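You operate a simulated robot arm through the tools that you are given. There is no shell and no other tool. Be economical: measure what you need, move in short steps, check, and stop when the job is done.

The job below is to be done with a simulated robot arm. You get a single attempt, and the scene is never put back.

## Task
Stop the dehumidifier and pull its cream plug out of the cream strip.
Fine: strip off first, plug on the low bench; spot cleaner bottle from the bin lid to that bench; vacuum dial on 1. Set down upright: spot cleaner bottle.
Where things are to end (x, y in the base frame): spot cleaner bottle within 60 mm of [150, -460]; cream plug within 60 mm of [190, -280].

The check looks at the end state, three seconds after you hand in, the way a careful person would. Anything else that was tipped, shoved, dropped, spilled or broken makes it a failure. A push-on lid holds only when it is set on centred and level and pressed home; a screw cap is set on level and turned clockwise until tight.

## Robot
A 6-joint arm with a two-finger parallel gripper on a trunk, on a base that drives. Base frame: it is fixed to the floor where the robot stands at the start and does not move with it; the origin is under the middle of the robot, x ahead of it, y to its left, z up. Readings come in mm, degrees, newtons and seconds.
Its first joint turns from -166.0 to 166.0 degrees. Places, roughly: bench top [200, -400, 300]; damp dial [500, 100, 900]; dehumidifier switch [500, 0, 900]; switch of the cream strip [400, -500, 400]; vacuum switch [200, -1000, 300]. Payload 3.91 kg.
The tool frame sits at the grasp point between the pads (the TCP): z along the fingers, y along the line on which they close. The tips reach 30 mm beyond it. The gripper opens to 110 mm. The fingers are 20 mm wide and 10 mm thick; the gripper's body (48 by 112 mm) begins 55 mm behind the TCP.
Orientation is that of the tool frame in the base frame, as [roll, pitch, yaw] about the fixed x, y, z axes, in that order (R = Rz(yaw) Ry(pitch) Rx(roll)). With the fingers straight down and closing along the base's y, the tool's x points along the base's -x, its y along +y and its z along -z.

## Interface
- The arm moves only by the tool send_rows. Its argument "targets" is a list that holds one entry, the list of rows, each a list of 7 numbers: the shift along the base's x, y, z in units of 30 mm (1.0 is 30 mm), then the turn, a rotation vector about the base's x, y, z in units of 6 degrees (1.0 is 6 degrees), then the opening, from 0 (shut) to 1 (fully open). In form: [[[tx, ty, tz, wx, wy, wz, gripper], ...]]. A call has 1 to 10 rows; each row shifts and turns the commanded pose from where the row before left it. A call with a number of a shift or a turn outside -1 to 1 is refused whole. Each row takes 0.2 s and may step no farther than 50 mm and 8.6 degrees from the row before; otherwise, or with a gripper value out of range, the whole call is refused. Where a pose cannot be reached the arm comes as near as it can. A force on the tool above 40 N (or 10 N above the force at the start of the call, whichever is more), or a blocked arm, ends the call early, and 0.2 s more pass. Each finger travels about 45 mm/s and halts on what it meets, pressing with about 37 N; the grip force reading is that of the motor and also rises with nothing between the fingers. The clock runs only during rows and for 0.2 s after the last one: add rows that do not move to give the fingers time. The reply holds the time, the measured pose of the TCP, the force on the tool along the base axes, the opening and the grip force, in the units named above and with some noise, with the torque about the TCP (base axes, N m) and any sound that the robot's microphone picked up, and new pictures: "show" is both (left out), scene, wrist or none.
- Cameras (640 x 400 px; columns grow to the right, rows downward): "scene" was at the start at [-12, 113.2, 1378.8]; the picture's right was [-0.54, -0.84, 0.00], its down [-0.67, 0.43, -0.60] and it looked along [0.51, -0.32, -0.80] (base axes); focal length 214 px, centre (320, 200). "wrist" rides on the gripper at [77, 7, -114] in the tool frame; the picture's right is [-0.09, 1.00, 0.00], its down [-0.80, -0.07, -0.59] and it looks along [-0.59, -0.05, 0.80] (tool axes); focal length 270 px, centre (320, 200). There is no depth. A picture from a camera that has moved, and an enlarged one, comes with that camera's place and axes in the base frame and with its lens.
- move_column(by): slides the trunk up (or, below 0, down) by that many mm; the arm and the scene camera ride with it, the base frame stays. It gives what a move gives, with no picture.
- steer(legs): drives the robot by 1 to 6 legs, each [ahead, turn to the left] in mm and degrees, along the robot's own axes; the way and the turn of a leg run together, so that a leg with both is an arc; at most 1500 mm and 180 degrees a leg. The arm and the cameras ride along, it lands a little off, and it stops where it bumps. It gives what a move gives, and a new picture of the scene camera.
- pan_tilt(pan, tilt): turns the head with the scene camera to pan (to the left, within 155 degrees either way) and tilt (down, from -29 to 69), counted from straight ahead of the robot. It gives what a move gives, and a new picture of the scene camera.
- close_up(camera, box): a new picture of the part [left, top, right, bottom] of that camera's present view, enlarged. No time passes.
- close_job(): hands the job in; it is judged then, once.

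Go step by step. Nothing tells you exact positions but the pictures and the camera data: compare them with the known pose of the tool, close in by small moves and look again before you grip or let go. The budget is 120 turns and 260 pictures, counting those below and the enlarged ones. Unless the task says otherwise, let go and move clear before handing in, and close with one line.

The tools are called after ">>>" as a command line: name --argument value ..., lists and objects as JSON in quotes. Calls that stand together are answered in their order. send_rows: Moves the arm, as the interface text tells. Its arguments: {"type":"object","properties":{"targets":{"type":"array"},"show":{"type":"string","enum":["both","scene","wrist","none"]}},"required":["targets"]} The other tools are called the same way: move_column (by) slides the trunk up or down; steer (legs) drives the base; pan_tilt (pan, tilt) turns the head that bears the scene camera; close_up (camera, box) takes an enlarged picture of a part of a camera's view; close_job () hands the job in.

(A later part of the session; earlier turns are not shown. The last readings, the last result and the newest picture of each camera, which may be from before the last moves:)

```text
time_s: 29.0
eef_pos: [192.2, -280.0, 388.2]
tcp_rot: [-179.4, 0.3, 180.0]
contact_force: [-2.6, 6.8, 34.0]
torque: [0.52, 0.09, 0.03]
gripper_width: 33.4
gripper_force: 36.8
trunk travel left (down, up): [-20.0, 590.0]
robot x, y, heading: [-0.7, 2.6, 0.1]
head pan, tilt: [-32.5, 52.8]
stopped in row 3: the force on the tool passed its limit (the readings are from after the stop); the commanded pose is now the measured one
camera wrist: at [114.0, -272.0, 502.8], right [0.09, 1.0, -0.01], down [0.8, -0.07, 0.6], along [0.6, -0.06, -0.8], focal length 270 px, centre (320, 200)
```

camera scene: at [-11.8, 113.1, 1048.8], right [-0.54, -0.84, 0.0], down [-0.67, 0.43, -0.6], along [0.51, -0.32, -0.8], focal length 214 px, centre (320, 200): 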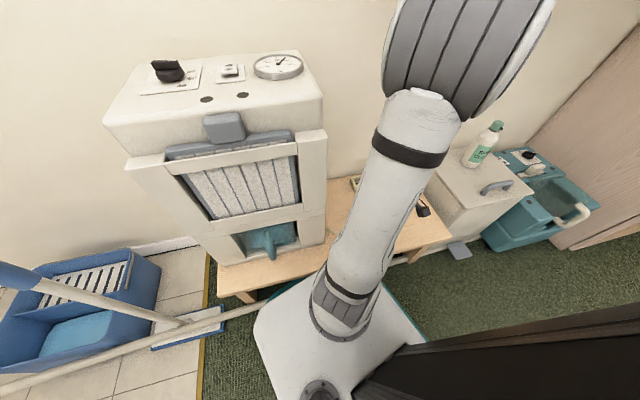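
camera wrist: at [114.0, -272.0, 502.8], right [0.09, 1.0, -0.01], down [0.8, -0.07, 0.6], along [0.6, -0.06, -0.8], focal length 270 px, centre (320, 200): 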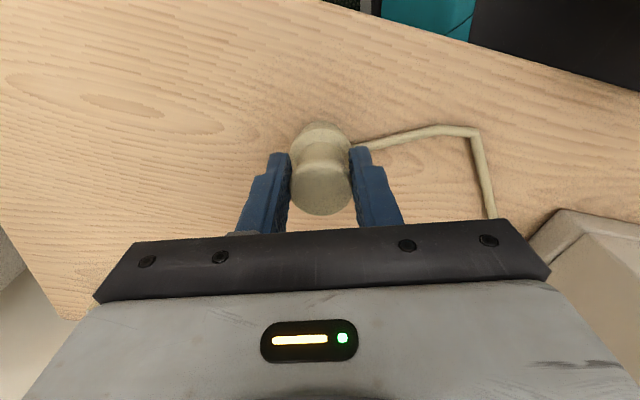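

The plug is on the bench. Opening and lifting clear.

>>> send_rows --targets '[[[0, 0, 0.05, 0, 0, 0, 0.32], [0, 0, 0, 0, 0, 0, 0.4], [0, 0, 0, 0, 0, 0, 0.55], [0, 0, 0.5, 0, 0, 0, 0.55], [0, 0, 1, 0, 0, 0, 0.55], [0, 0, 1, 0, 0, 0, 0.55], [0, 0, 1, 0, 0, 0, 0.55]]]' --show "wrist"

```text
time_s: 30.6
eef_pos: [192.2, -279.4, 493.9]
tcp_rot: [-179.5, 0.3, 179.9]
contact_force: [0.0, 0.0, -0.6]
torque: [0.0, 0.02, 0.01]
gripper_width: 60.2
gripper_force: 0.1
trunk travel left (down, up): [-20.0, 590.0]
robot x, y, heading: [-1.8, 3.4, 0.3]
head pan, tilt: [-32.5, 52.8]
camera wrist: at [114.7, -271.4, 608.6], right [0.09, 1.0, -0.01], down [0.8, -0.07, 0.6], along [0.6, -0.06, -0.8], focal length 270 px, centre (320, 200)
```

wrist: 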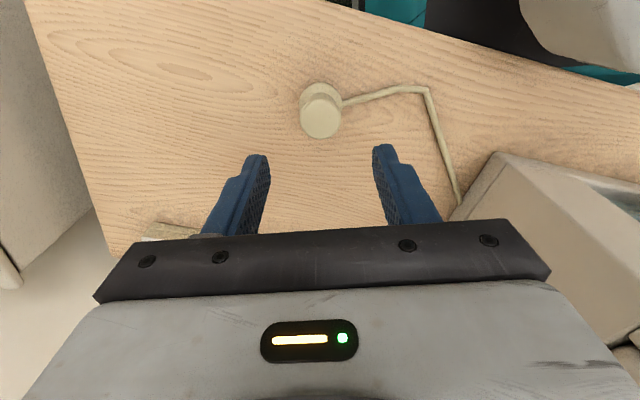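

The plug stands at about (194, -280). The bottle on the bin lid, near (200, -745, 450), is out of reach from here, so I'll look around before driving.

>>> pan_tilt --pan -85 --tilt 40

>>> pan_tilt --pan -150 --tilt 40

>>> pan_tilt --pan 150 --tilt 40

```text
time_s: 31.8
eef_pos: [192.0, -280.2, 493.6]
tcp_rot: [-179.5, 0.3, 179.9]
contact_force: [-0.1, 0.1, -0.1]
torque: [-0.01, 0.05, -0.02]
gripper_width: 60.7
gripper_force: 0.0
trunk travel left (down, up): [-20.0, 590.0]
robot x, y, heading: [0.0, 2.4, 0.2]
head pan, tilt: [-85.0, 40.0]
camera scene: at [-67.2, 68.4, 1066.6], right [-1.0, -0.09, 0.0], down [-0.06, 0.64, -0.77], along [0.07, -0.76, -0.64], focal length 214 px, centre (320, 200)
```

scene: 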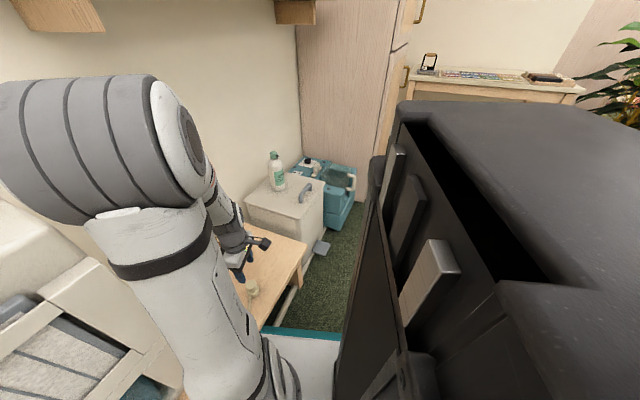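

```text
time_s: 33.2
eef_pos: [191.3, -278.6, 493.3]
tcp_rot: [-179.4, 0.3, 179.9]
contact_force: [0.6, 0.8, -0.6]
torque: [0.0, -0.04, -0.02]
gripper_width: 60.2
gripper_force: 0.1
trunk travel left (down, up): [-20.0, 590.0]
robot x, y, heading: [1.6, 2.9, 0.2]
head pan, tilt: [-150.0, 40.0]
camera scene: at [-148.4, 110.4, 1066.6], right [-0.5, 0.87, 0.0], down [0.56, 0.32, -0.77], along [-0.66, -0.38, -0.64], focal length 214 px, centre (320, 200)
```

scene: 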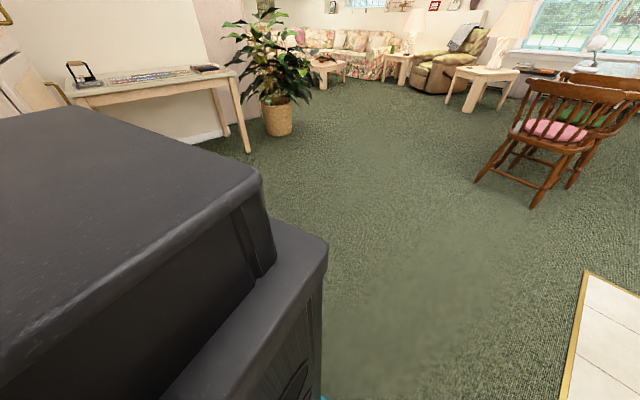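

```text
time_s: 37.3
eef_pos: [192.3, -279.8, 494.0]
tcp_rot: [-179.5, 0.3, 179.9]
contact_force: [-0.1, 0.7, 0.1]
torque: [0.0, 0.01, -0.02]
gripper_width: 60.6
gripper_force: 0.0
trunk travel left (down, up): [-20.0, 590.0]
robot x, y, heading: [0.7, 6.7, 0.2]
head pan, tilt: [150.0, 40.0]
camera scene: at [-148.5, 195.5, 1066.6], right [0.5, 0.87, 0.0], down [0.56, -0.32, -0.77], along [-0.66, 0.38, -0.64], focal length 214 px, centre (320, 200)
```

scene: 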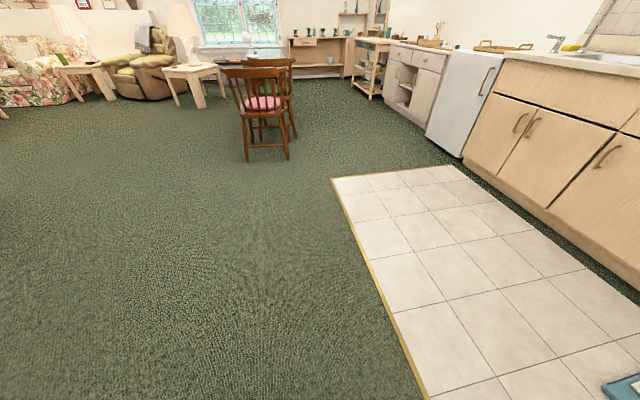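

>>> pan_tilt --pan 60 --tilt 55

```text
time_s: 38.9
eef_pos: [192.5, -279.3, 494.0]
tcp_rot: [-179.5, 0.3, 179.8]
contact_force: [0.0, -0.6, 0.2]
torque: [0.03, 0.02, 0.0]
gripper_width: 60.4
gripper_force: 0.0
trunk travel left (down, up): [-20.0, 590.0]
robot x, y, heading: [0.4, 1.4, 0.1]
head pan, tilt: [60.0, 55.0]
camera scene: at [-38.9, 215.6, 1046.0], right [0.87, -0.5, 0.0], down [-0.41, -0.71, -0.57], along [0.29, 0.5, -0.82], focal length 214 px, centre (320, 200)
```

scene: 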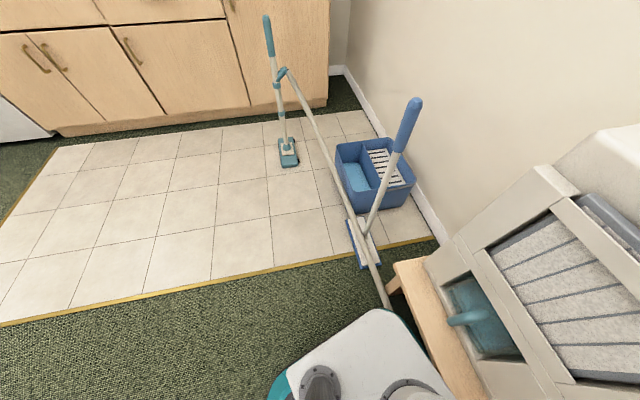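

The floor behind is clear. I'll raise the trunk, back away from the bench, go parallel to the wall and then turn to face the bin.

>>> move_column --by 250

>>> steer --legs '[[-350, 0], [0, -109]]'

>>> pan_tilt --pan 30 --tilt 45

```text
time_s: 41.5
eef_pos: [191.6, -279.9, 743.7]
tcp_rot: [-179.4, 0.2, 179.8]
contact_force: [-0.6, -0.9, 0.5]
torque: [0.02, 0.0, -0.02]
gripper_width: 60.7
gripper_force: 0.1
trunk travel left (down, up): [-270.0, 340.0]
robot x, y, heading: [-1.5, 0.9, 0.1]
head pan, tilt: [60.0, 55.0]
```

```text
time_s: 48.3
eef_pos: [-670.4, -78.6, 744.5]
tcp_rot: [-179.5, 0.3, 69.9]
contact_force: [0.1, 0.8, -0.8]
torque: [0.02, 0.01, -0.03]
gripper_width: 60.4
gripper_force: 0.1
trunk travel left (down, up): [-270.0, 340.0]
robot x, y, heading: [-349.1, 7.1, -109.5]
head pan, tilt: [60.0, 55.0]
camera scene: at [-133.6, -26.2, 1296.0], right [-0.76, -0.65, 0.0], down [-0.53, 0.62, -0.57], along [0.37, -0.44, -0.82], focal length 214 px, centre (320, 200)
```

scene: 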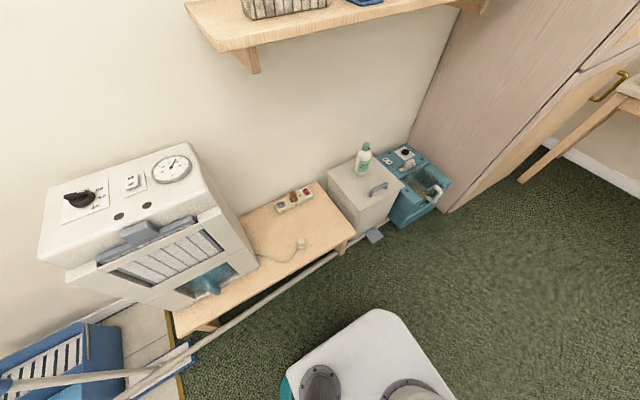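

```text
time_s: 49.3
eef_pos: [-669.7, -78.5, 743.6]
tcp_rot: [-179.5, 0.3, 69.8]
contact_force: [-0.5, -0.1, -0.2]
torque: [-0.03, 0.0, -0.02]
gripper_width: 60.6
gripper_force: 0.1
trunk travel left (down, up): [-270.0, 340.0]
robot x, y, heading: [-349.8, 8.9, -109.2]
head pan, tilt: [30.0, 45.0]
camera scene: at [-165.5, -51.3, 1309.4], right [-0.98, -0.18, 0.0], down [-0.13, 0.7, -0.71], along [0.13, -0.69, -0.71], focal length 214 px, centre (320, 200)
```

scene: 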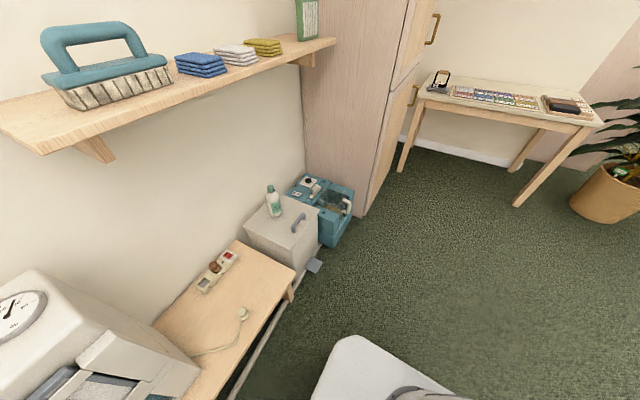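

>>> close_up --camera "scene" --box '[200, 160, 380, 400]'

>>> pan_tilt --pan 75 --tilt 55

```text
1.67 times, centred on (290, 280) of scene
camera zoom: at [-165.5, -51.3, 1309.4], right [-0.98, -0.18, 0.0], down [-0.13, 0.7, -0.71], along [0.13, -0.69, -0.71], focal length 358 px, centre (370, 67)
```

zoom: 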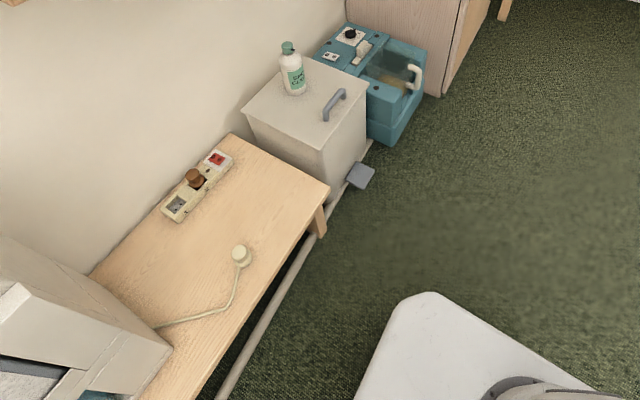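

```text
time_s: 50.4
eef_pos: [-670.5, -79.4, 743.7]
tcp_rot: [-179.6, 0.3, 69.9]
contact_force: [-0.5, -0.4, 0.2]
torque: [-0.01, 0.02, -0.01]
gripper_width: 60.4
gripper_force: 0.1
trunk travel left (down, up): [-270.0, 340.0]
robot x, y, heading: [-346.9, 5.5, -109.7]
head pan, tilt: [75.0, 55.0]
camera scene: at [-121.0, -12.2, 1296.0], right [-0.57, -0.82, 0.0], down [-0.67, 0.46, -0.57], along [0.47, -0.33, -0.82], focal length 214 px, centre (320, 200)
```

scene: 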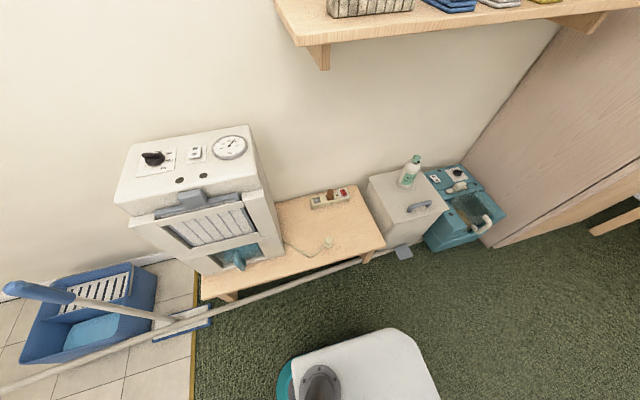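

The view is clear: strip off, plug standing on the bench, bottle upright on the bin lid. I'll slide closer to the wall, keeping parallel to it.

>>> steer --legs '[[0, 25], [475, 0], [0, -25]]'

```text
time_s: 54.5
eef_pos: [-556.9, -675.5, 744.3]
tcp_rot: [-179.5, 0.3, 95.1]
contact_force: [0.4, 0.2, 0.0]
torque: [-0.03, 0.0, -0.02]
gripper_width: 60.5
gripper_force: 0.0
trunk travel left (down, up): [-270.0, 340.0]
robot x, y, heading: [-304.6, -464.0, -83.7]
head pan, tilt: [75.0, 55.0]
stopped in leg 2: the robot was blocked; the commanded pose is now the measured one
camera scene: at [-91.4, -379.2, 1296.0], right [-0.15, -0.99, 0.0], down [-0.81, 0.12, -0.57], along [0.57, -0.09, -0.82], focal length 214 px, centre (320, 200)
```

scene: 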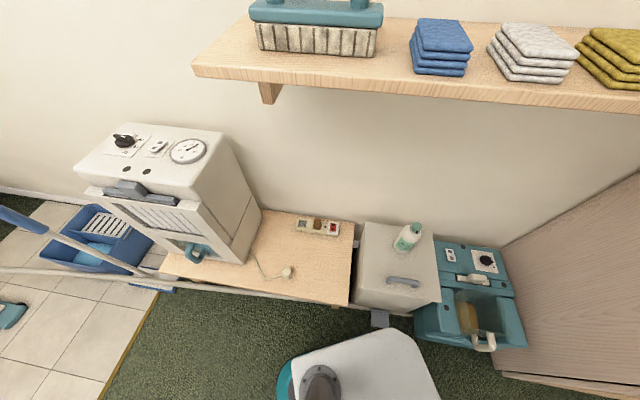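

The robot reports it was blocked near the bin pedal. Checking closely.

>>> close_up --camera "scene" --box '[270, 200, 550, 400]'

>>> pan_tilt --pan 20 --tilt 68

```text
2.00 times, centred on (410, 300) of scene
camera zoom: at [-91.4, -379.2, 1296.0], right [-0.15, -0.99, 0.0], down [-0.81, 0.12, -0.57], along [0.57, -0.09, -0.82], focal length 429 px, centre (140, 0)
```

zoom: 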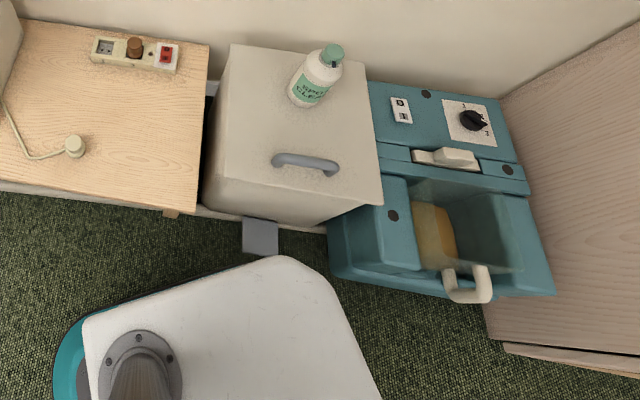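

```text
time_s: 55.8
eef_pos: [-556.0, -676.4, 743.6]
tcp_rot: [-179.5, 0.3, 95.2]
contact_force: [0.4, -0.6, -0.7]
torque: [-0.01, -0.01, -0.03]
gripper_width: 60.2
gripper_force: 0.0
trunk travel left (down, up): [-270.0, 340.0]
robot x, y, heading: [-309.0, -463.8, -83.7]
head pan, tilt: [20.0, 68.0]
camera scene: at [-137.3, -419.9, 1281.3], right [-0.9, -0.44, 0.0], down [-0.41, 0.83, -0.37], along [0.17, -0.34, -0.93], focal length 214 px, centre (320, 200)
```

scene: 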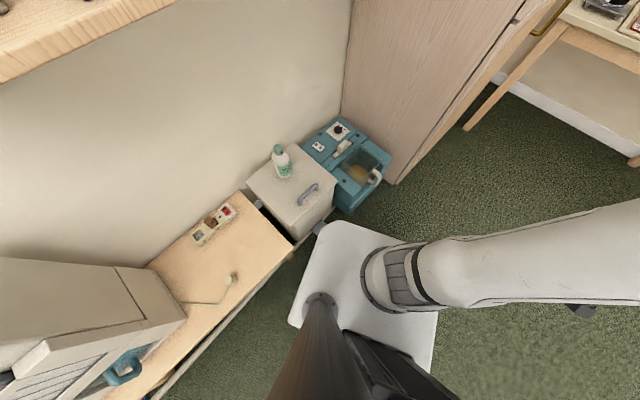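

I'm just touching the pedal, and nothing has visibly moved. I'll back off a little and turn parallel to the wall.

>>> steer --legs '[[-50, 0], [0, -25]]'

>>> pan_tilt --pan 75 --tilt 50

>>> close_up --camera "scene" --box '[290, 180, 570, 380]'

```text
time_s: 58.0
eef_pos: [-628.9, -498.8, 744.3]
tcp_rot: [-179.5, 0.3, 70.0]
contact_force: [1.1, 0.3, 0.1]
torque: [0.02, -0.01, 0.04]
gripper_width: 60.6
gripper_force: 0.1
trunk travel left (down, up): [-270.0, 340.0]
robot x, y, heading: [-308.4, -409.9, -108.0]
head pan, tilt: [20.0, 68.0]
camera scene: at [-143.2, -441.9, 1281.3], right [-1.0, -0.03, 0.0], down [-0.03, 0.93, -0.38], along [0.01, -0.37, -0.93], focal length 214 px, centre (320, 200)
```

scene: 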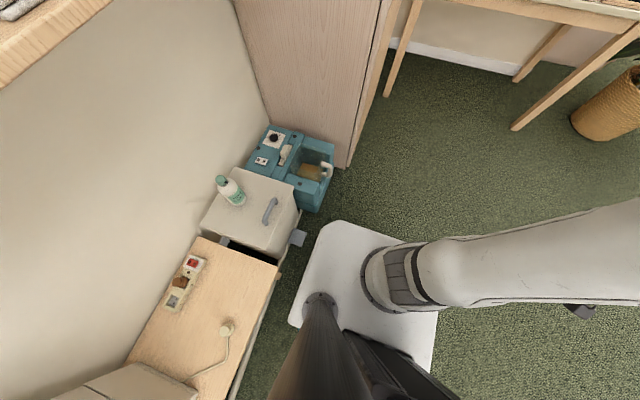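

```text
time_s: 59.2
eef_pos: [-627.6, -499.1, 744.8]
tcp_rot: [-179.5, 0.3, 70.0]
contact_force: [-0.3, 0.2, -0.2]
torque: [-0.02, -0.03, 0.0]
gripper_width: 60.6
gripper_force: 0.2
trunk travel left (down, up): [-270.0, 340.0]
robot x, y, heading: [-313.7, -411.3, -108.3]
head pan, tilt: [75.0, 50.0]
camera scene: at [-80.8, -427.8, 1302.5], right [-0.55, -0.84, 0.0], down [-0.64, 0.42, -0.64], along [0.54, -0.35, -0.77], focal length 214 px, centre (320, 200)
```

scene: 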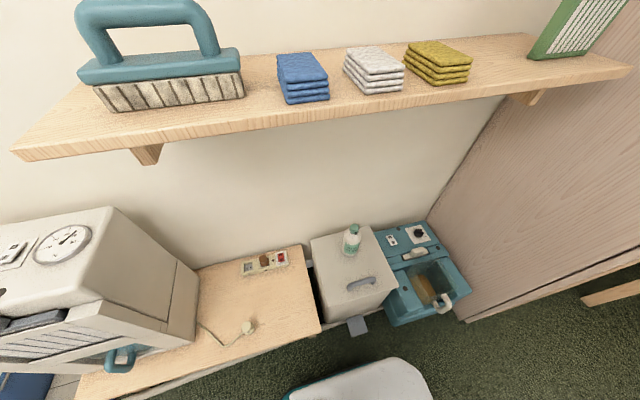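

```text
2.00 times, centred on (430, 280) of scene
camera zoom: at [-80.8, -427.8, 1302.5], right [-0.55, -0.84, 0.0], down [-0.64, 0.42, -0.64], along [0.54, -0.35, -0.77], focal length 429 px, centre (100, 40)
```

zoom: 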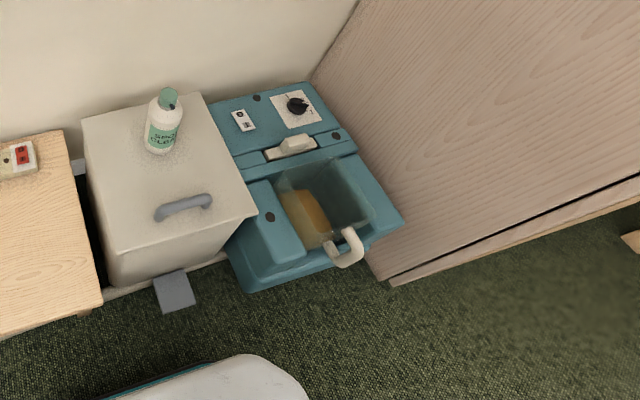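

The bottle is near (198, -754), its base on the lid at z≈450, about 200 mm tall and 71 mm across. I'll drive 60 mm ahead, then swing the arm round the front towards it.

>>> steer --legs '[[60, 0]]'

>>> send_rows --targets '[[[0.31, -0.95, 0, 0, 0, 0.526, 0.55], [0.395, -0.915, 0, 0, 0, 0.526, 0.55], [0.477, -0.875, 0, 0, 0, 0.526, 0.55], [0.555, -0.83, 0, 0, 0, 0.526, 0.55], [0.628, -0.775, 0, 0, 0, 0.526, 0.55], [0.697, -0.714, 0, 0, 0, 0.526, 0.55], [0.758, -0.648, 0, 0, 0, 0.526, 0.55], [0.814, -0.576, 0, 0, 0, 0.526, 0.55], [0.863, -0.5, 0, 0, 0, 0.526, 0.55], [0.905, -0.418, 0, 0, 0, 0.526, 0.55]]]' --show "none"

>>> send_rows --targets '[[[0.94, -0.335, 0, 0, 0, 0.526, 0.8], [0.966, -0.248, 0, 0, 0, 0.526, 0.8], [0.985, -0.158, 0, 0, 0, 0.526, 0.8], [0.995, -0.068, 0, 0, 0, 0.526, 0.8], [0.997, 0.023, 0, 0, 0, 0.526, 1], [0.99, 0.115, 0, 0, 0, 0.526, 1], [0.976, 0.204, 0, 0, 0, 0.526, 1], [0.953, 0.292, 0, 0, 0, 0.526, 1], [0.922, 0.378, 0, 0, 0, 0.526, 1], [0.884, 0.46, 0, 0, 0, 0.526, 1]]]' --show "none"

>>> send_rows --targets '[[[0.839, 0.539, 0, 0, 0, 0.526, 1], [0.786, 0.614, 0, 0, 0, 0.526, 1], [0.727, 0.682, 0, 0, 0, 0.526, 1], [0.662, 0.746, 0, 0, 0, 0.526, 1], [0.59, 0.804, 0, 0, 0, 0.526, 1], [0.515, 0.854, 0, 0, 0, 0.526, 1]]]'

```text
time_s: 60.2
eef_pos: [-646.7, -556.9, 745.0]
tcp_rot: [-179.4, 0.3, 70.1]
contact_force: [0.7, -0.5, -0.1]
torque: [-0.02, -0.01, 0.0]
gripper_width: 60.5
gripper_force: 0.0
trunk travel left (down, up): [-270.0, 340.0]
robot x, y, heading: [-332.7, -468.7, -108.5]
head pan, tilt: [75.0, 50.0]
camera scene: at [-99.5, -484.5, 1302.5], right [-0.55, -0.84, 0.0], down [-0.64, 0.42, -0.64], along [0.54, -0.35, -0.77], focal length 214 px, centre (320, 200)
```

scene: 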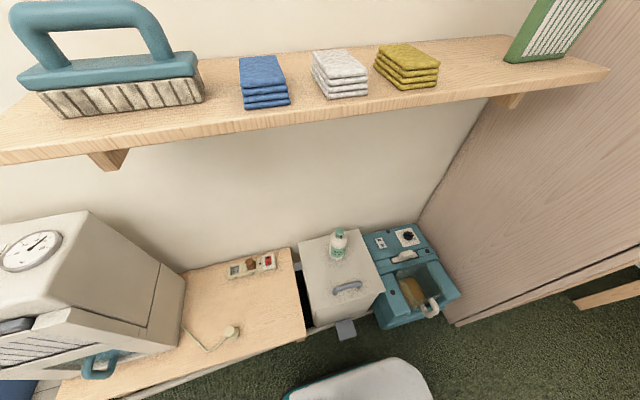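

```text
time_s: 62.4
eef_pos: [-460.9, -777.4, 746.8]
tcp_rot: [-179.5, 0.2, 101.6]
contact_force: [0.3, -0.7, 0.4]
torque: [-0.01, -0.04, 0.0]
gripper_width: 60.6
gripper_force: 0.1
out of reach, approached as far as the arm can: row 7, 9
trunk travel left (down, up): [-270.0, 340.0]
robot x, y, heading: [-330.5, -468.0, -108.3]
head pan, tilt: [75.0, 50.0]
```

```text
time_s: 64.6
eef_pos: [-169.3, -757.3, 748.3]
tcp_rot: [-179.4, 0.3, 133.3]
contact_force: [-0.4, 0.2, -0.2]
torque: [0.02, -0.05, -0.01]
gripper_width: 109.9
gripper_force: 0.0
trunk travel left (down, up): [-270.0, 340.0]
robot x, y, heading: [-334.5, -469.5, -108.2]
head pan, tilt: [75.0, 50.0]
```

```text
time_s: 66.0
eef_pos: [-47.5, -633.0, 746.6]
tcp_rot: [-179.6, 0.3, 152.2]
contact_force: [0.2, 0.5, -0.8]
torque: [-0.01, -0.03, -0.03]
gripper_width: 109.8
gripper_force: 0.2
trunk travel left (down, up): [-270.0, 340.0]
robot x, y, heading: [-331.9, -467.1, -108.3]
head pan, tilt: [75.0, 50.0]
camera scene: at [-99.5, -484.9, 1302.5], right [-0.55, -0.84, 0.0], down [-0.64, 0.42, -0.64], along [0.54, -0.35, -0.77], focal length 214 px, centre (320, 200)
camera wrist: at [-112.8, -588.2, 861.5], right [0.54, 0.84, -0.01], down [0.68, -0.43, 0.6], along [0.5, -0.33, -0.8], focal length 270 px, centre (320, 200)
```

scene: 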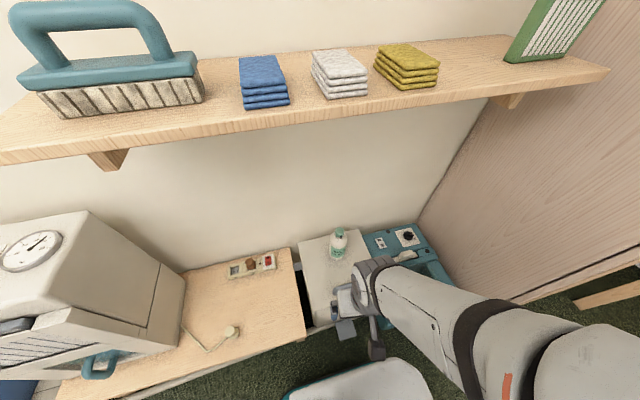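
wrist: 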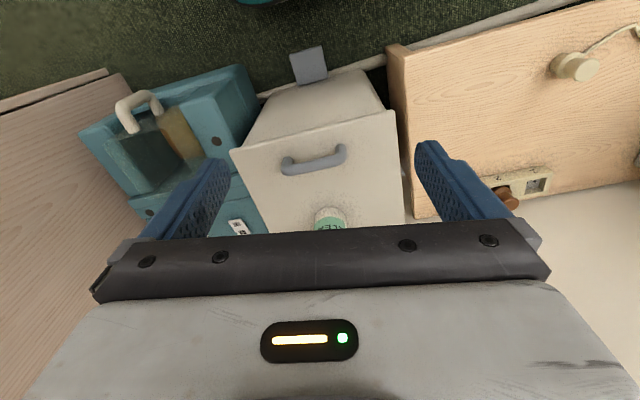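

Now I'll tilt the tool towards the wall (30° below horizontal), moving outwards a little as I go.

>>> send_rows --targets '[[[0.33, -0.18, 0, -0.469, -0.883, 0, 1], [0.33, -0.18, 0, -0.469, -0.883, 0, 1], [0.33, -0.18, 0, -0.469, -0.883, 0, 1], [0.33, -0.18, 0, -0.469, -0.883, 0, 1], [0.33, -0.18, 0, -0.469, -0.883, 0, 1], [0.33, -0.18, 0, -0.469, -0.883, 0, 1], [0.33, -0.18, 0, -0.469, -0.883, 0, 1], [0.33, -0.18, 0, -0.469, -0.883, 0, 1], [0.33, -0.18, 0, -0.469, -0.883, 0, 1], [0.33, -0.18, 0, -0.469, -0.883, 0, 1]]]'

```text
time_s: 68.2
eef_pos: [72.0, -695.1, 756.1]
tcp_rot: [-177.8, 53.4, 152.3]
contact_force: [-0.5, 0.0, 0.2]
torque: [0.0, -0.02, 0.01]
gripper_width: 110.1
gripper_force: 0.1
out of reach, approached as far as the arm can: row 5, 6, 7, 8, 9, 10
trunk travel left (down, up): [-270.0, 340.0]
robot x, y, heading: [-333.6, -469.7, -108.2]
head pan, tilt: [75.0, 50.0]
camera scene: at [-99.6, -484.8, 1302.5], right [-0.55, -0.84, 0.0], down [-0.64, 0.42, -0.64], along [0.54, -0.35, -0.77], focal length 214 px, centre (320, 200)
camera wrist: at [-44.6, -620.9, 760.9], right [0.54, 0.84, 0.05], down [-0.02, -0.04, 1.0], along [0.84, -0.54, 0.0], focal length 270 px, centre (320, 200)
```

scene: 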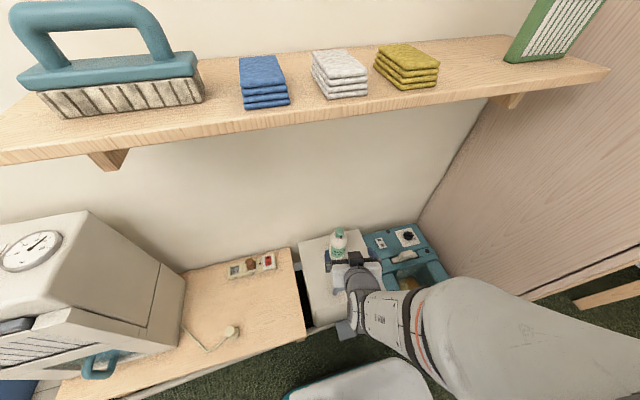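
wrist: 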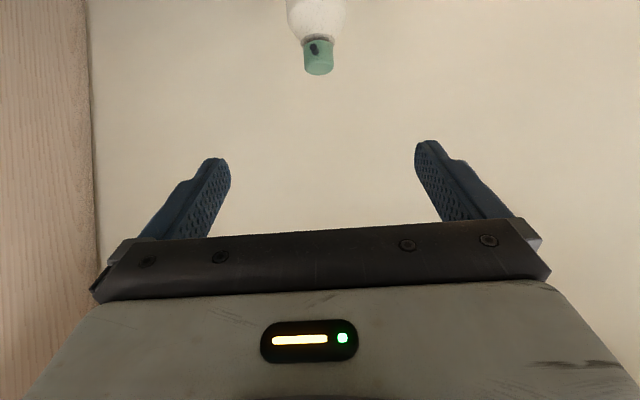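

>>> close_up --camera "scene" --box '[290, 210, 430, 310]'

>>> close_up --camera "wrist" --box '[240, 0, 400, 100]'

```text
4.00 times, centred on (360, 260) of scene
camera zoom: at [-99.6, -484.8, 1302.5], right [-0.55, -0.84, 0.0], down [-0.64, 0.42, -0.64], along [0.54, -0.35, -0.77], focal length 858 px, centre (160, -40)
```

zoom: 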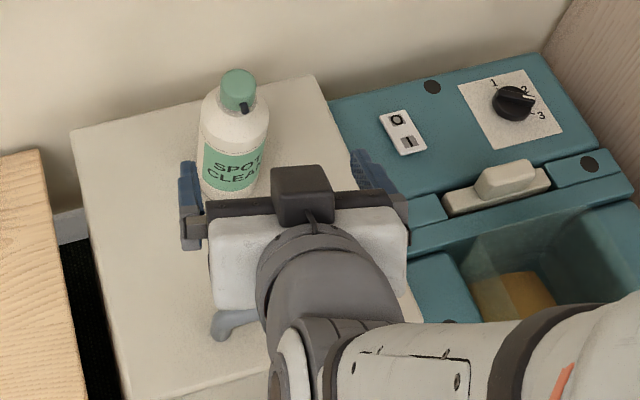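

```text
4.00 times, centred on (320, 50) of wrist
camera zoom: at [-44.6, -620.9, 760.9], right [0.54, 0.84, 0.05], down [-0.02, -0.04, 1.0], along [0.84, -0.54, 0.0], focal length 1081 px, centre (320, 800)
```

zoom: 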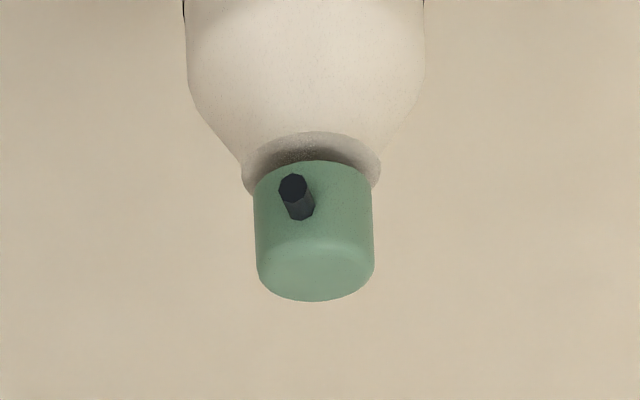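

The bottle is now placed at about (221, -781): cap top z≈609, body 69 mm across up to z≈560, lid z≈420. I'll lower the trunk to body height in front of it.

>>> move_column --by -215

>>> send_rows --targets '[[[0, 0, 0, 0, 0, 0, 1]]]'

```text
time_s: 70.5
eef_pos: [71.5, -695.0, 537.6]
tcp_rot: [-177.8, 53.3, 152.3]
contact_force: [0.3, 0.4, -0.1]
torque: [0.01, 0.01, 0.04]
gripper_width: 109.9
gripper_force: 0.0
trunk travel left (down, up): [-55.0, 555.0]
robot x, y, heading: [-331.4, -469.6, -108.1]
head pan, tilt: [75.0, 50.0]
```

```text
time_s: 70.9
eef_pos: [71.5, -695.6, 539.8]
tcp_rot: [-177.8, 53.3, 152.3]
contact_force: [0.3, -0.3, -0.9]
torque: [-0.01, -0.01, -0.01]
gripper_width: 109.7
gripper_force: 0.1
trunk travel left (down, up): [-55.0, 555.0]
robot x, y, heading: [-333.8, -467.9, -108.5]
head pan, tilt: [75.0, 50.0]
camera scene: at [-99.5, -484.8, 1087.5], right [-0.55, -0.84, 0.0], down [-0.64, 0.42, -0.64], along [0.54, -0.35, -0.77], focal length 214 px, centre (320, 200)
camera wrist: at [-44.8, -620.9, 546.1], right [0.54, 0.84, 0.05], down [-0.02, -0.04, 1.0], along [0.84, -0.54, 0.0], focal length 270 px, centre (320, 200)
```

scene: 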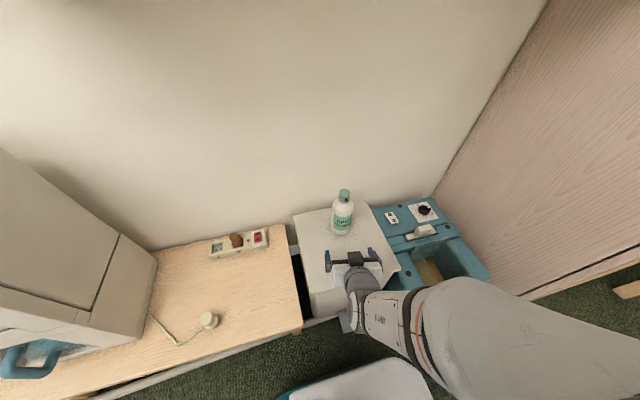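
wrist: 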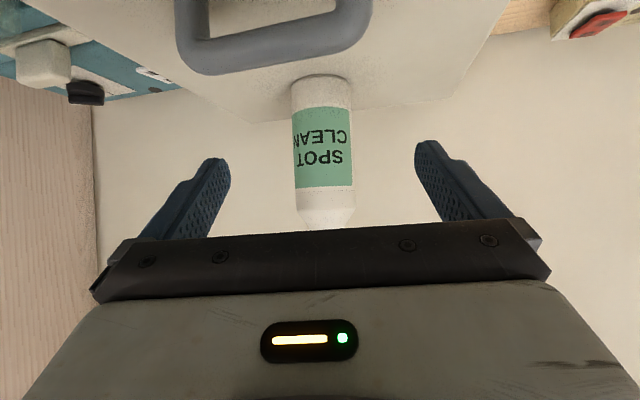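

The bottle is centred between the fingers. I'll approach part of the way and check the pose.

>>> send_rows --targets '[[[0.75, -0.42, 0, 0, 0, 0, 1], [0.75, -0.42, 0, 0, 0, 0, 1], [0.75, -0.42, 0, 0, 0, 0, 1]]]'

```text
time_s: 71.7
eef_pos: [139.1, -732.5, 540.4]
tcp_rot: [-177.7, 53.2, 152.2]
contact_force: [0.0, -0.2, 0.1]
torque: [-0.02, 0.01, -0.01]
gripper_width: 109.9
gripper_force: 0.0
trunk travel left (down, up): [-55.0, 555.0]
robot x, y, heading: [-327.7, -467.9, -108.0]
head pan, tilt: [75.0, 50.0]
camera scene: at [-99.6, -484.7, 1087.5], right [-0.55, -0.84, 0.0], down [-0.64, 0.42, -0.64], along [0.54, -0.35, -0.77], focal length 214 px, centre (320, 200)
camera wrist: at [22.1, -658.7, 546.9], right [0.54, 0.84, 0.05], down [-0.02, -0.04, 1.0], along [0.84, -0.54, 0.0], focal length 270 px, centre (320, 200)
```

scene: 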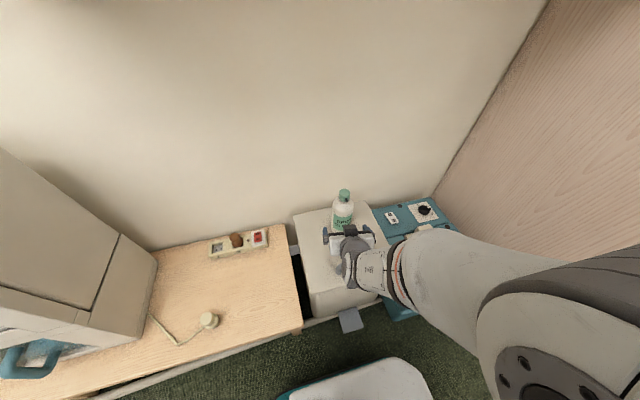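
wrist: 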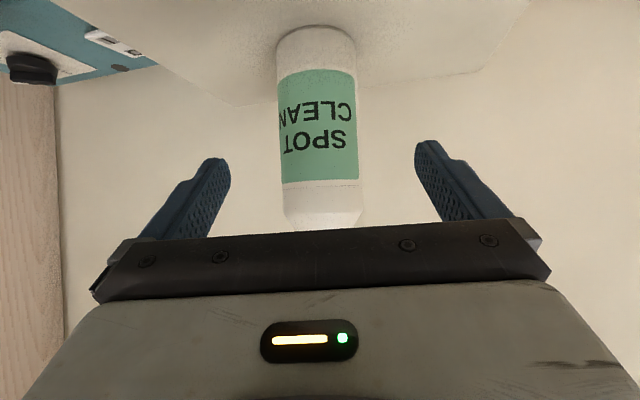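

>>> send_rows --targets '[[[0.61, -0.36, -0.3, 0, 0, 0, 1], [0.61, -0.36, -0.3, 0, 0, 0, 1], [0.61, -0.36, -0.1, 0, 0, 0, 1], [0.58, -0.35, 0, 0, 0, 0, 1]]]'

>>> close_up --camera "scene" --box '[290, 170, 430, 270]'

```text
time_s: 72.7
eef_pos: [211.4, -774.0, 517.3]
tcp_rot: [-177.6, 53.3, 152.3]
contact_force: [-0.7, 0.8, -1.0]
torque: [-0.02, 0.04, -0.01]
gripper_width: 109.8
gripper_force: 0.1
trunk travel left (down, up): [-55.0, 555.0]
robot x, y, heading: [-331.9, -466.8, -108.1]
head pan, tilt: [75.0, 50.0]
camera scene: at [-99.5, -484.8, 1087.5], right [-0.55, -0.84, 0.0], down [-0.64, 0.42, -0.64], along [0.54, -0.35, -0.77], focal length 214 px, centre (320, 200)
camera wrist: at [95.9, -700.6, 524.7], right [0.54, 0.84, 0.05], down [-0.02, -0.04, 1.0], along [0.84, -0.54, 0.0], focal length 270 px, centre (320, 200)
```

scene: 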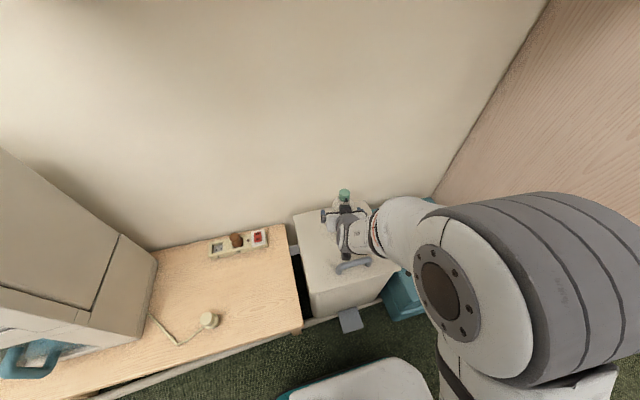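
wrist: 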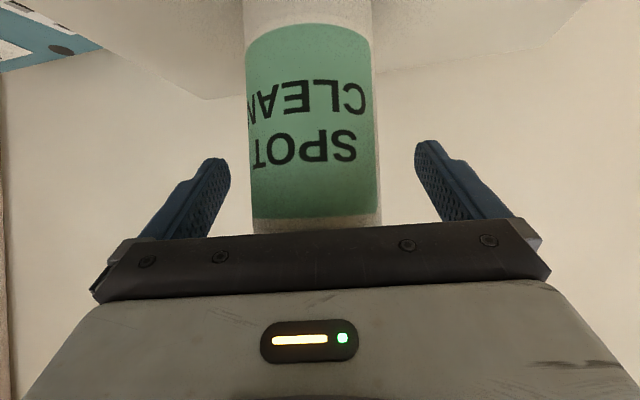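

```text
4.00 times, centred on (360, 220) of scene
camera zoom: at [-99.5, -484.8, 1087.5], right [-0.55, -0.84, 0.0], down [-0.64, 0.42, -0.64], along [0.54, -0.35, -0.77], focal length 858 px, centre (160, 120)
```

zoom: 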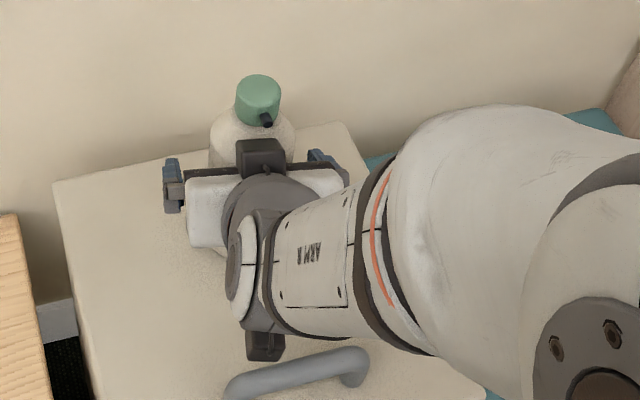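

The bottle is between the pads, its axis about 9 mm beyond the TCP. Closing.

>>> send_rows --targets '[[[0, 0, 0, 0, 0, 0, 0.7], [0, 0, 0, 0, 0, 0, 0.55], [0, 0, 0, 0, 0, 0, 0.55], [0, 0, 0, 0, 0, 0, 0.55]]]'

```text
time_s: 73.7
eef_pos: [211.8, -775.9, 518.5]
tcp_rot: [-177.8, 53.3, 152.2]
contact_force: [-0.3, -1.9, 0.9]
torque: [-0.07, -0.11, -0.03]
gripper_width: 66.7
gripper_force: 36.8
trunk travel left (down, up): [-55.0, 555.0]
robot x, y, heading: [-331.3, -466.7, -108.0]
head pan, tilt: [75.0, 50.0]
camera scene: at [-99.5, -484.9, 1087.5], right [-0.55, -0.84, 0.0], down [-0.64, 0.42, -0.64], along [0.54, -0.35, -0.77], focal length 214 px, centre (320, 200)
camera wrist: at [95.9, -700.6, 525.0], right [0.54, 0.84, 0.05], down [-0.02, -0.04, 1.0], along [0.84, -0.54, 0.0], focal length 270 px, centre (320, 200)
```

scene: 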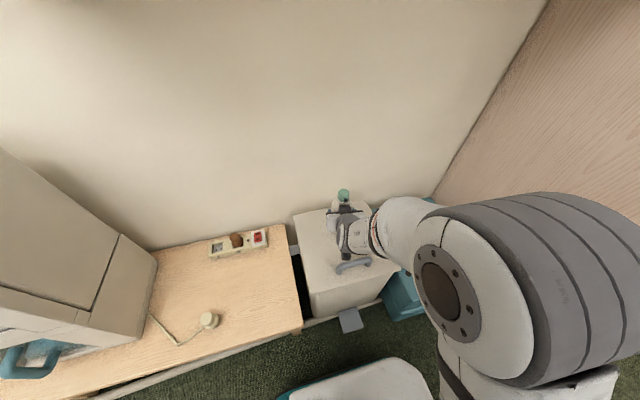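
wrist: 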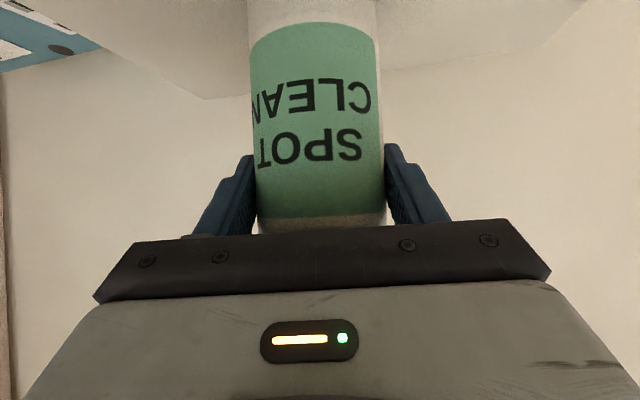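

>>> move_column --by 50

>>> send_rows --targets '[[[0, 0, 0, 0, 0, 0, 0.5]]]'

```text
time_s: 74.6
eef_pos: [212.5, -774.8, 567.8]
tcp_rot: [-177.8, 53.3, 152.3]
contact_force: [-0.3, 0.2, -4.5]
torque: [0.03, 0.03, -0.02]
gripper_width: 66.3
gripper_force: 37.0
trunk travel left (down, up): [-105.0, 505.0]
robot x, y, heading: [-331.2, -467.3, -108.0]
head pan, tilt: [75.0, 50.0]
```

```text
time_s: 75.0
eef_pos: [212.2, -774.5, 567.2]
tcp_rot: [-177.8, 53.3, 152.2]
contact_force: [-1.3, 0.2, -4.9]
torque: [0.01, 0.04, -0.03]
gripper_width: 66.4
gripper_force: 37.3
trunk travel left (down, up): [-105.0, 505.0]
robot x, y, heading: [-333.5, -469.2, -108.3]
head pan, tilt: [75.0, 50.0]
camera scene: at [-99.1, -485.0, 1137.3], right [-0.55, -0.84, 0.0], down [-0.64, 0.42, -0.64], along [0.54, -0.35, -0.77], focal length 214 px, centre (320, 200)
camera wrist: at [95.9, -700.5, 574.6], right [0.54, 0.84, 0.05], down [-0.02, -0.04, 1.0], along [0.84, -0.54, 0.0], focal length 270 px, centre (320, 200)
```

scene: 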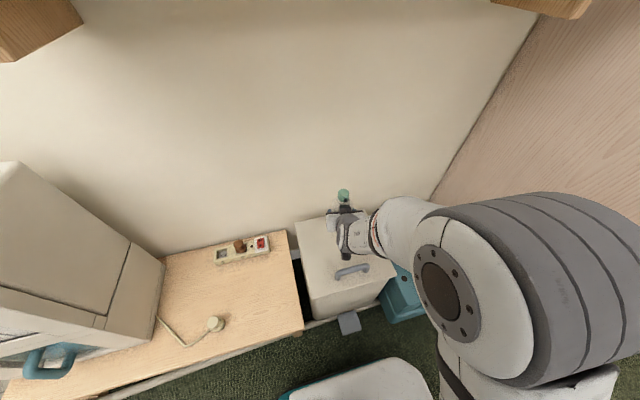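
wrist: 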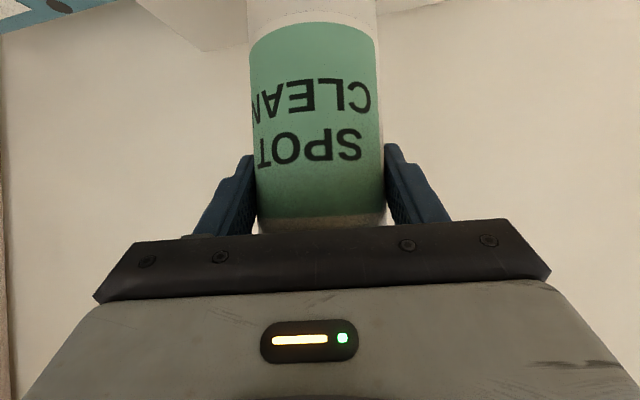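

The bottle is held and lifted. I'll carry it sideways to above (150, -460), turning the yaw with the arm.

>>> send_rows --targets '[[[-0.215, 0.953, 0, 0, 0, 0.4545, 0.5], [-0.215, 0.953, 0, 0, 0, 0.4545, 0.5], [-0.215, 0.953, 0, 0, 0, 0.4545, 0.5], [-0.215, 0.953, 0, 0, 0, 0.4545, 0.5], [-0.215, 0.953, 0, 0, 0, 0.4545, 0.5]]]'

```text
time_s: 76.2
eef_pos: [183.3, -619.5, 571.0]
tcp_rot: [-177.4, 53.2, 166.0]
contact_force: [-0.3, -0.1, -3.9]
torque: [0.04, 0.04, 0.02]
gripper_width: 66.4
gripper_force: 36.2
out of reach, approached as far as the arm can: row 2, 3, 5
trunk travel left (down, up): [-105.0, 505.0]
robot x, y, heading: [-333.9, -466.9, -108.3]
head pan, tilt: [75.0, 50.0]
camera scene: at [-99.1, -485.1, 1137.4], right [-0.55, -0.84, 0.0], down [-0.64, 0.42, -0.64], along [0.54, -0.35, -0.77], focal length 214 px, centre (320, 200)
camera wrist: at [53.4, -574.5, 577.5], right [0.33, 0.94, 0.04], down [-0.01, -0.04, 1.0], along [0.94, -0.33, -0.01], focal length 270 px, centre (320, 200)
```

scene: 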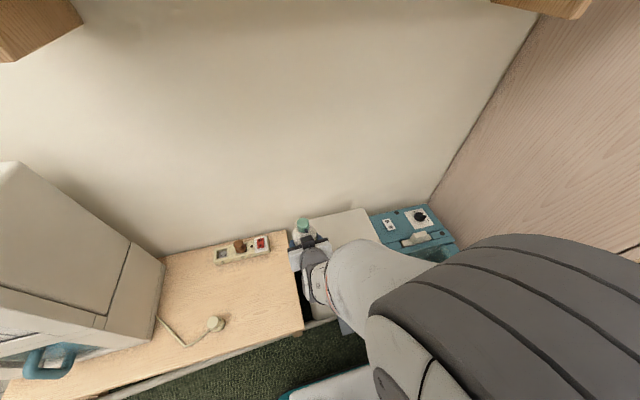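
wrist: 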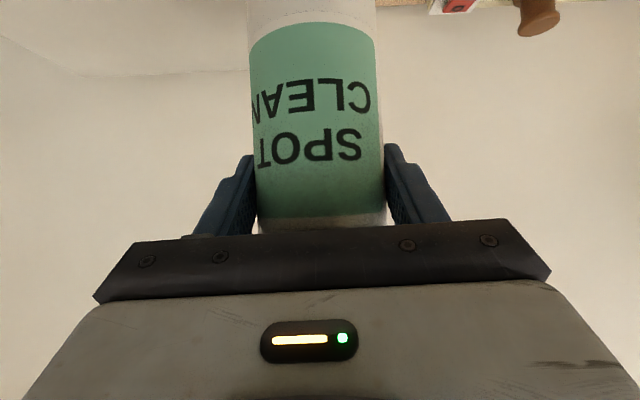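

>>> send_rows --targets '[[[-0.235, 0.89, 0, 0, 0, 0.45, 0.5], [-0.235, 0.89, 0, 0, 0, 0.45, 0.5], [-0.235, 0.89, 0, 0, 0, 0.45, 0.5], [-0.235, 0.89, 0, 0, 0, 0.45, 0.5], [-0.235, 0.89, 0, 0, 0, 0.45, 0.5], [-0.235, 0.87, 0, 0, 0, 0.45, 0.5]]]'

>>> close_up --camera "scene" --box '[170, 200, 340, 340]'

```text
time_s: 77.7
eef_pos: [144.5, -536.5, 563.2]
tcp_rot: [-177.4, 52.3, 173.1]
contact_force: [-0.8, 0.2, -5.0]
torque: [-0.01, 0.07, -0.04]
gripper_width: 66.5
gripper_force: 36.8
out of reach, approached as far as the arm can: row 3
trunk travel left (down, up): [-105.0, 505.0]
robot x, y, heading: [-329.6, -470.4, -108.4]
head pan, tilt: [75.0, 50.0]
stopped in row 6: the arm was blocked; the commanded pose is now the measured one
camera scene: at [-99.2, -484.8, 1137.4], right [-0.55, -0.84, 0.0], down [-0.64, 0.42, -0.64], along [0.54, -0.35, -0.77], focal length 214 px, centre (320, 200)
camera wrist: at [9.8, -507.7, 571.3], right [0.21, 0.98, 0.04], down [0.01, -0.05, 1.0], along [0.98, -0.21, -0.02], focal length 270 px, centre (320, 200)
```

scene: 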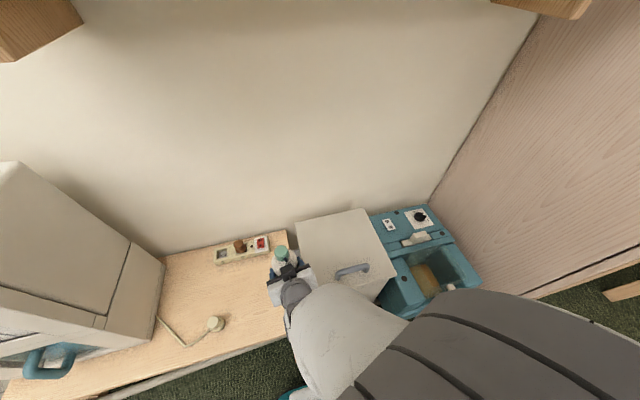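
wrist: 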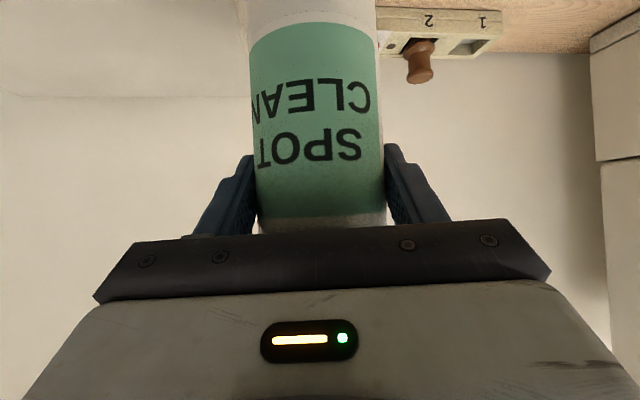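

```text
2.86 times, centred on (255, 270) of scene
camera zoom: at [-99.2, -484.8, 1137.4], right [-0.55, -0.84, 0.0], down [-0.64, 0.42, -0.64], along [0.54, -0.35, -0.77], focal length 613 px, centre (506, 0)
```

zoom: 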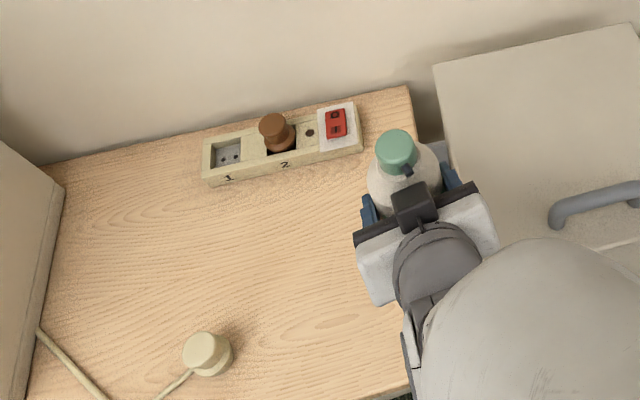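

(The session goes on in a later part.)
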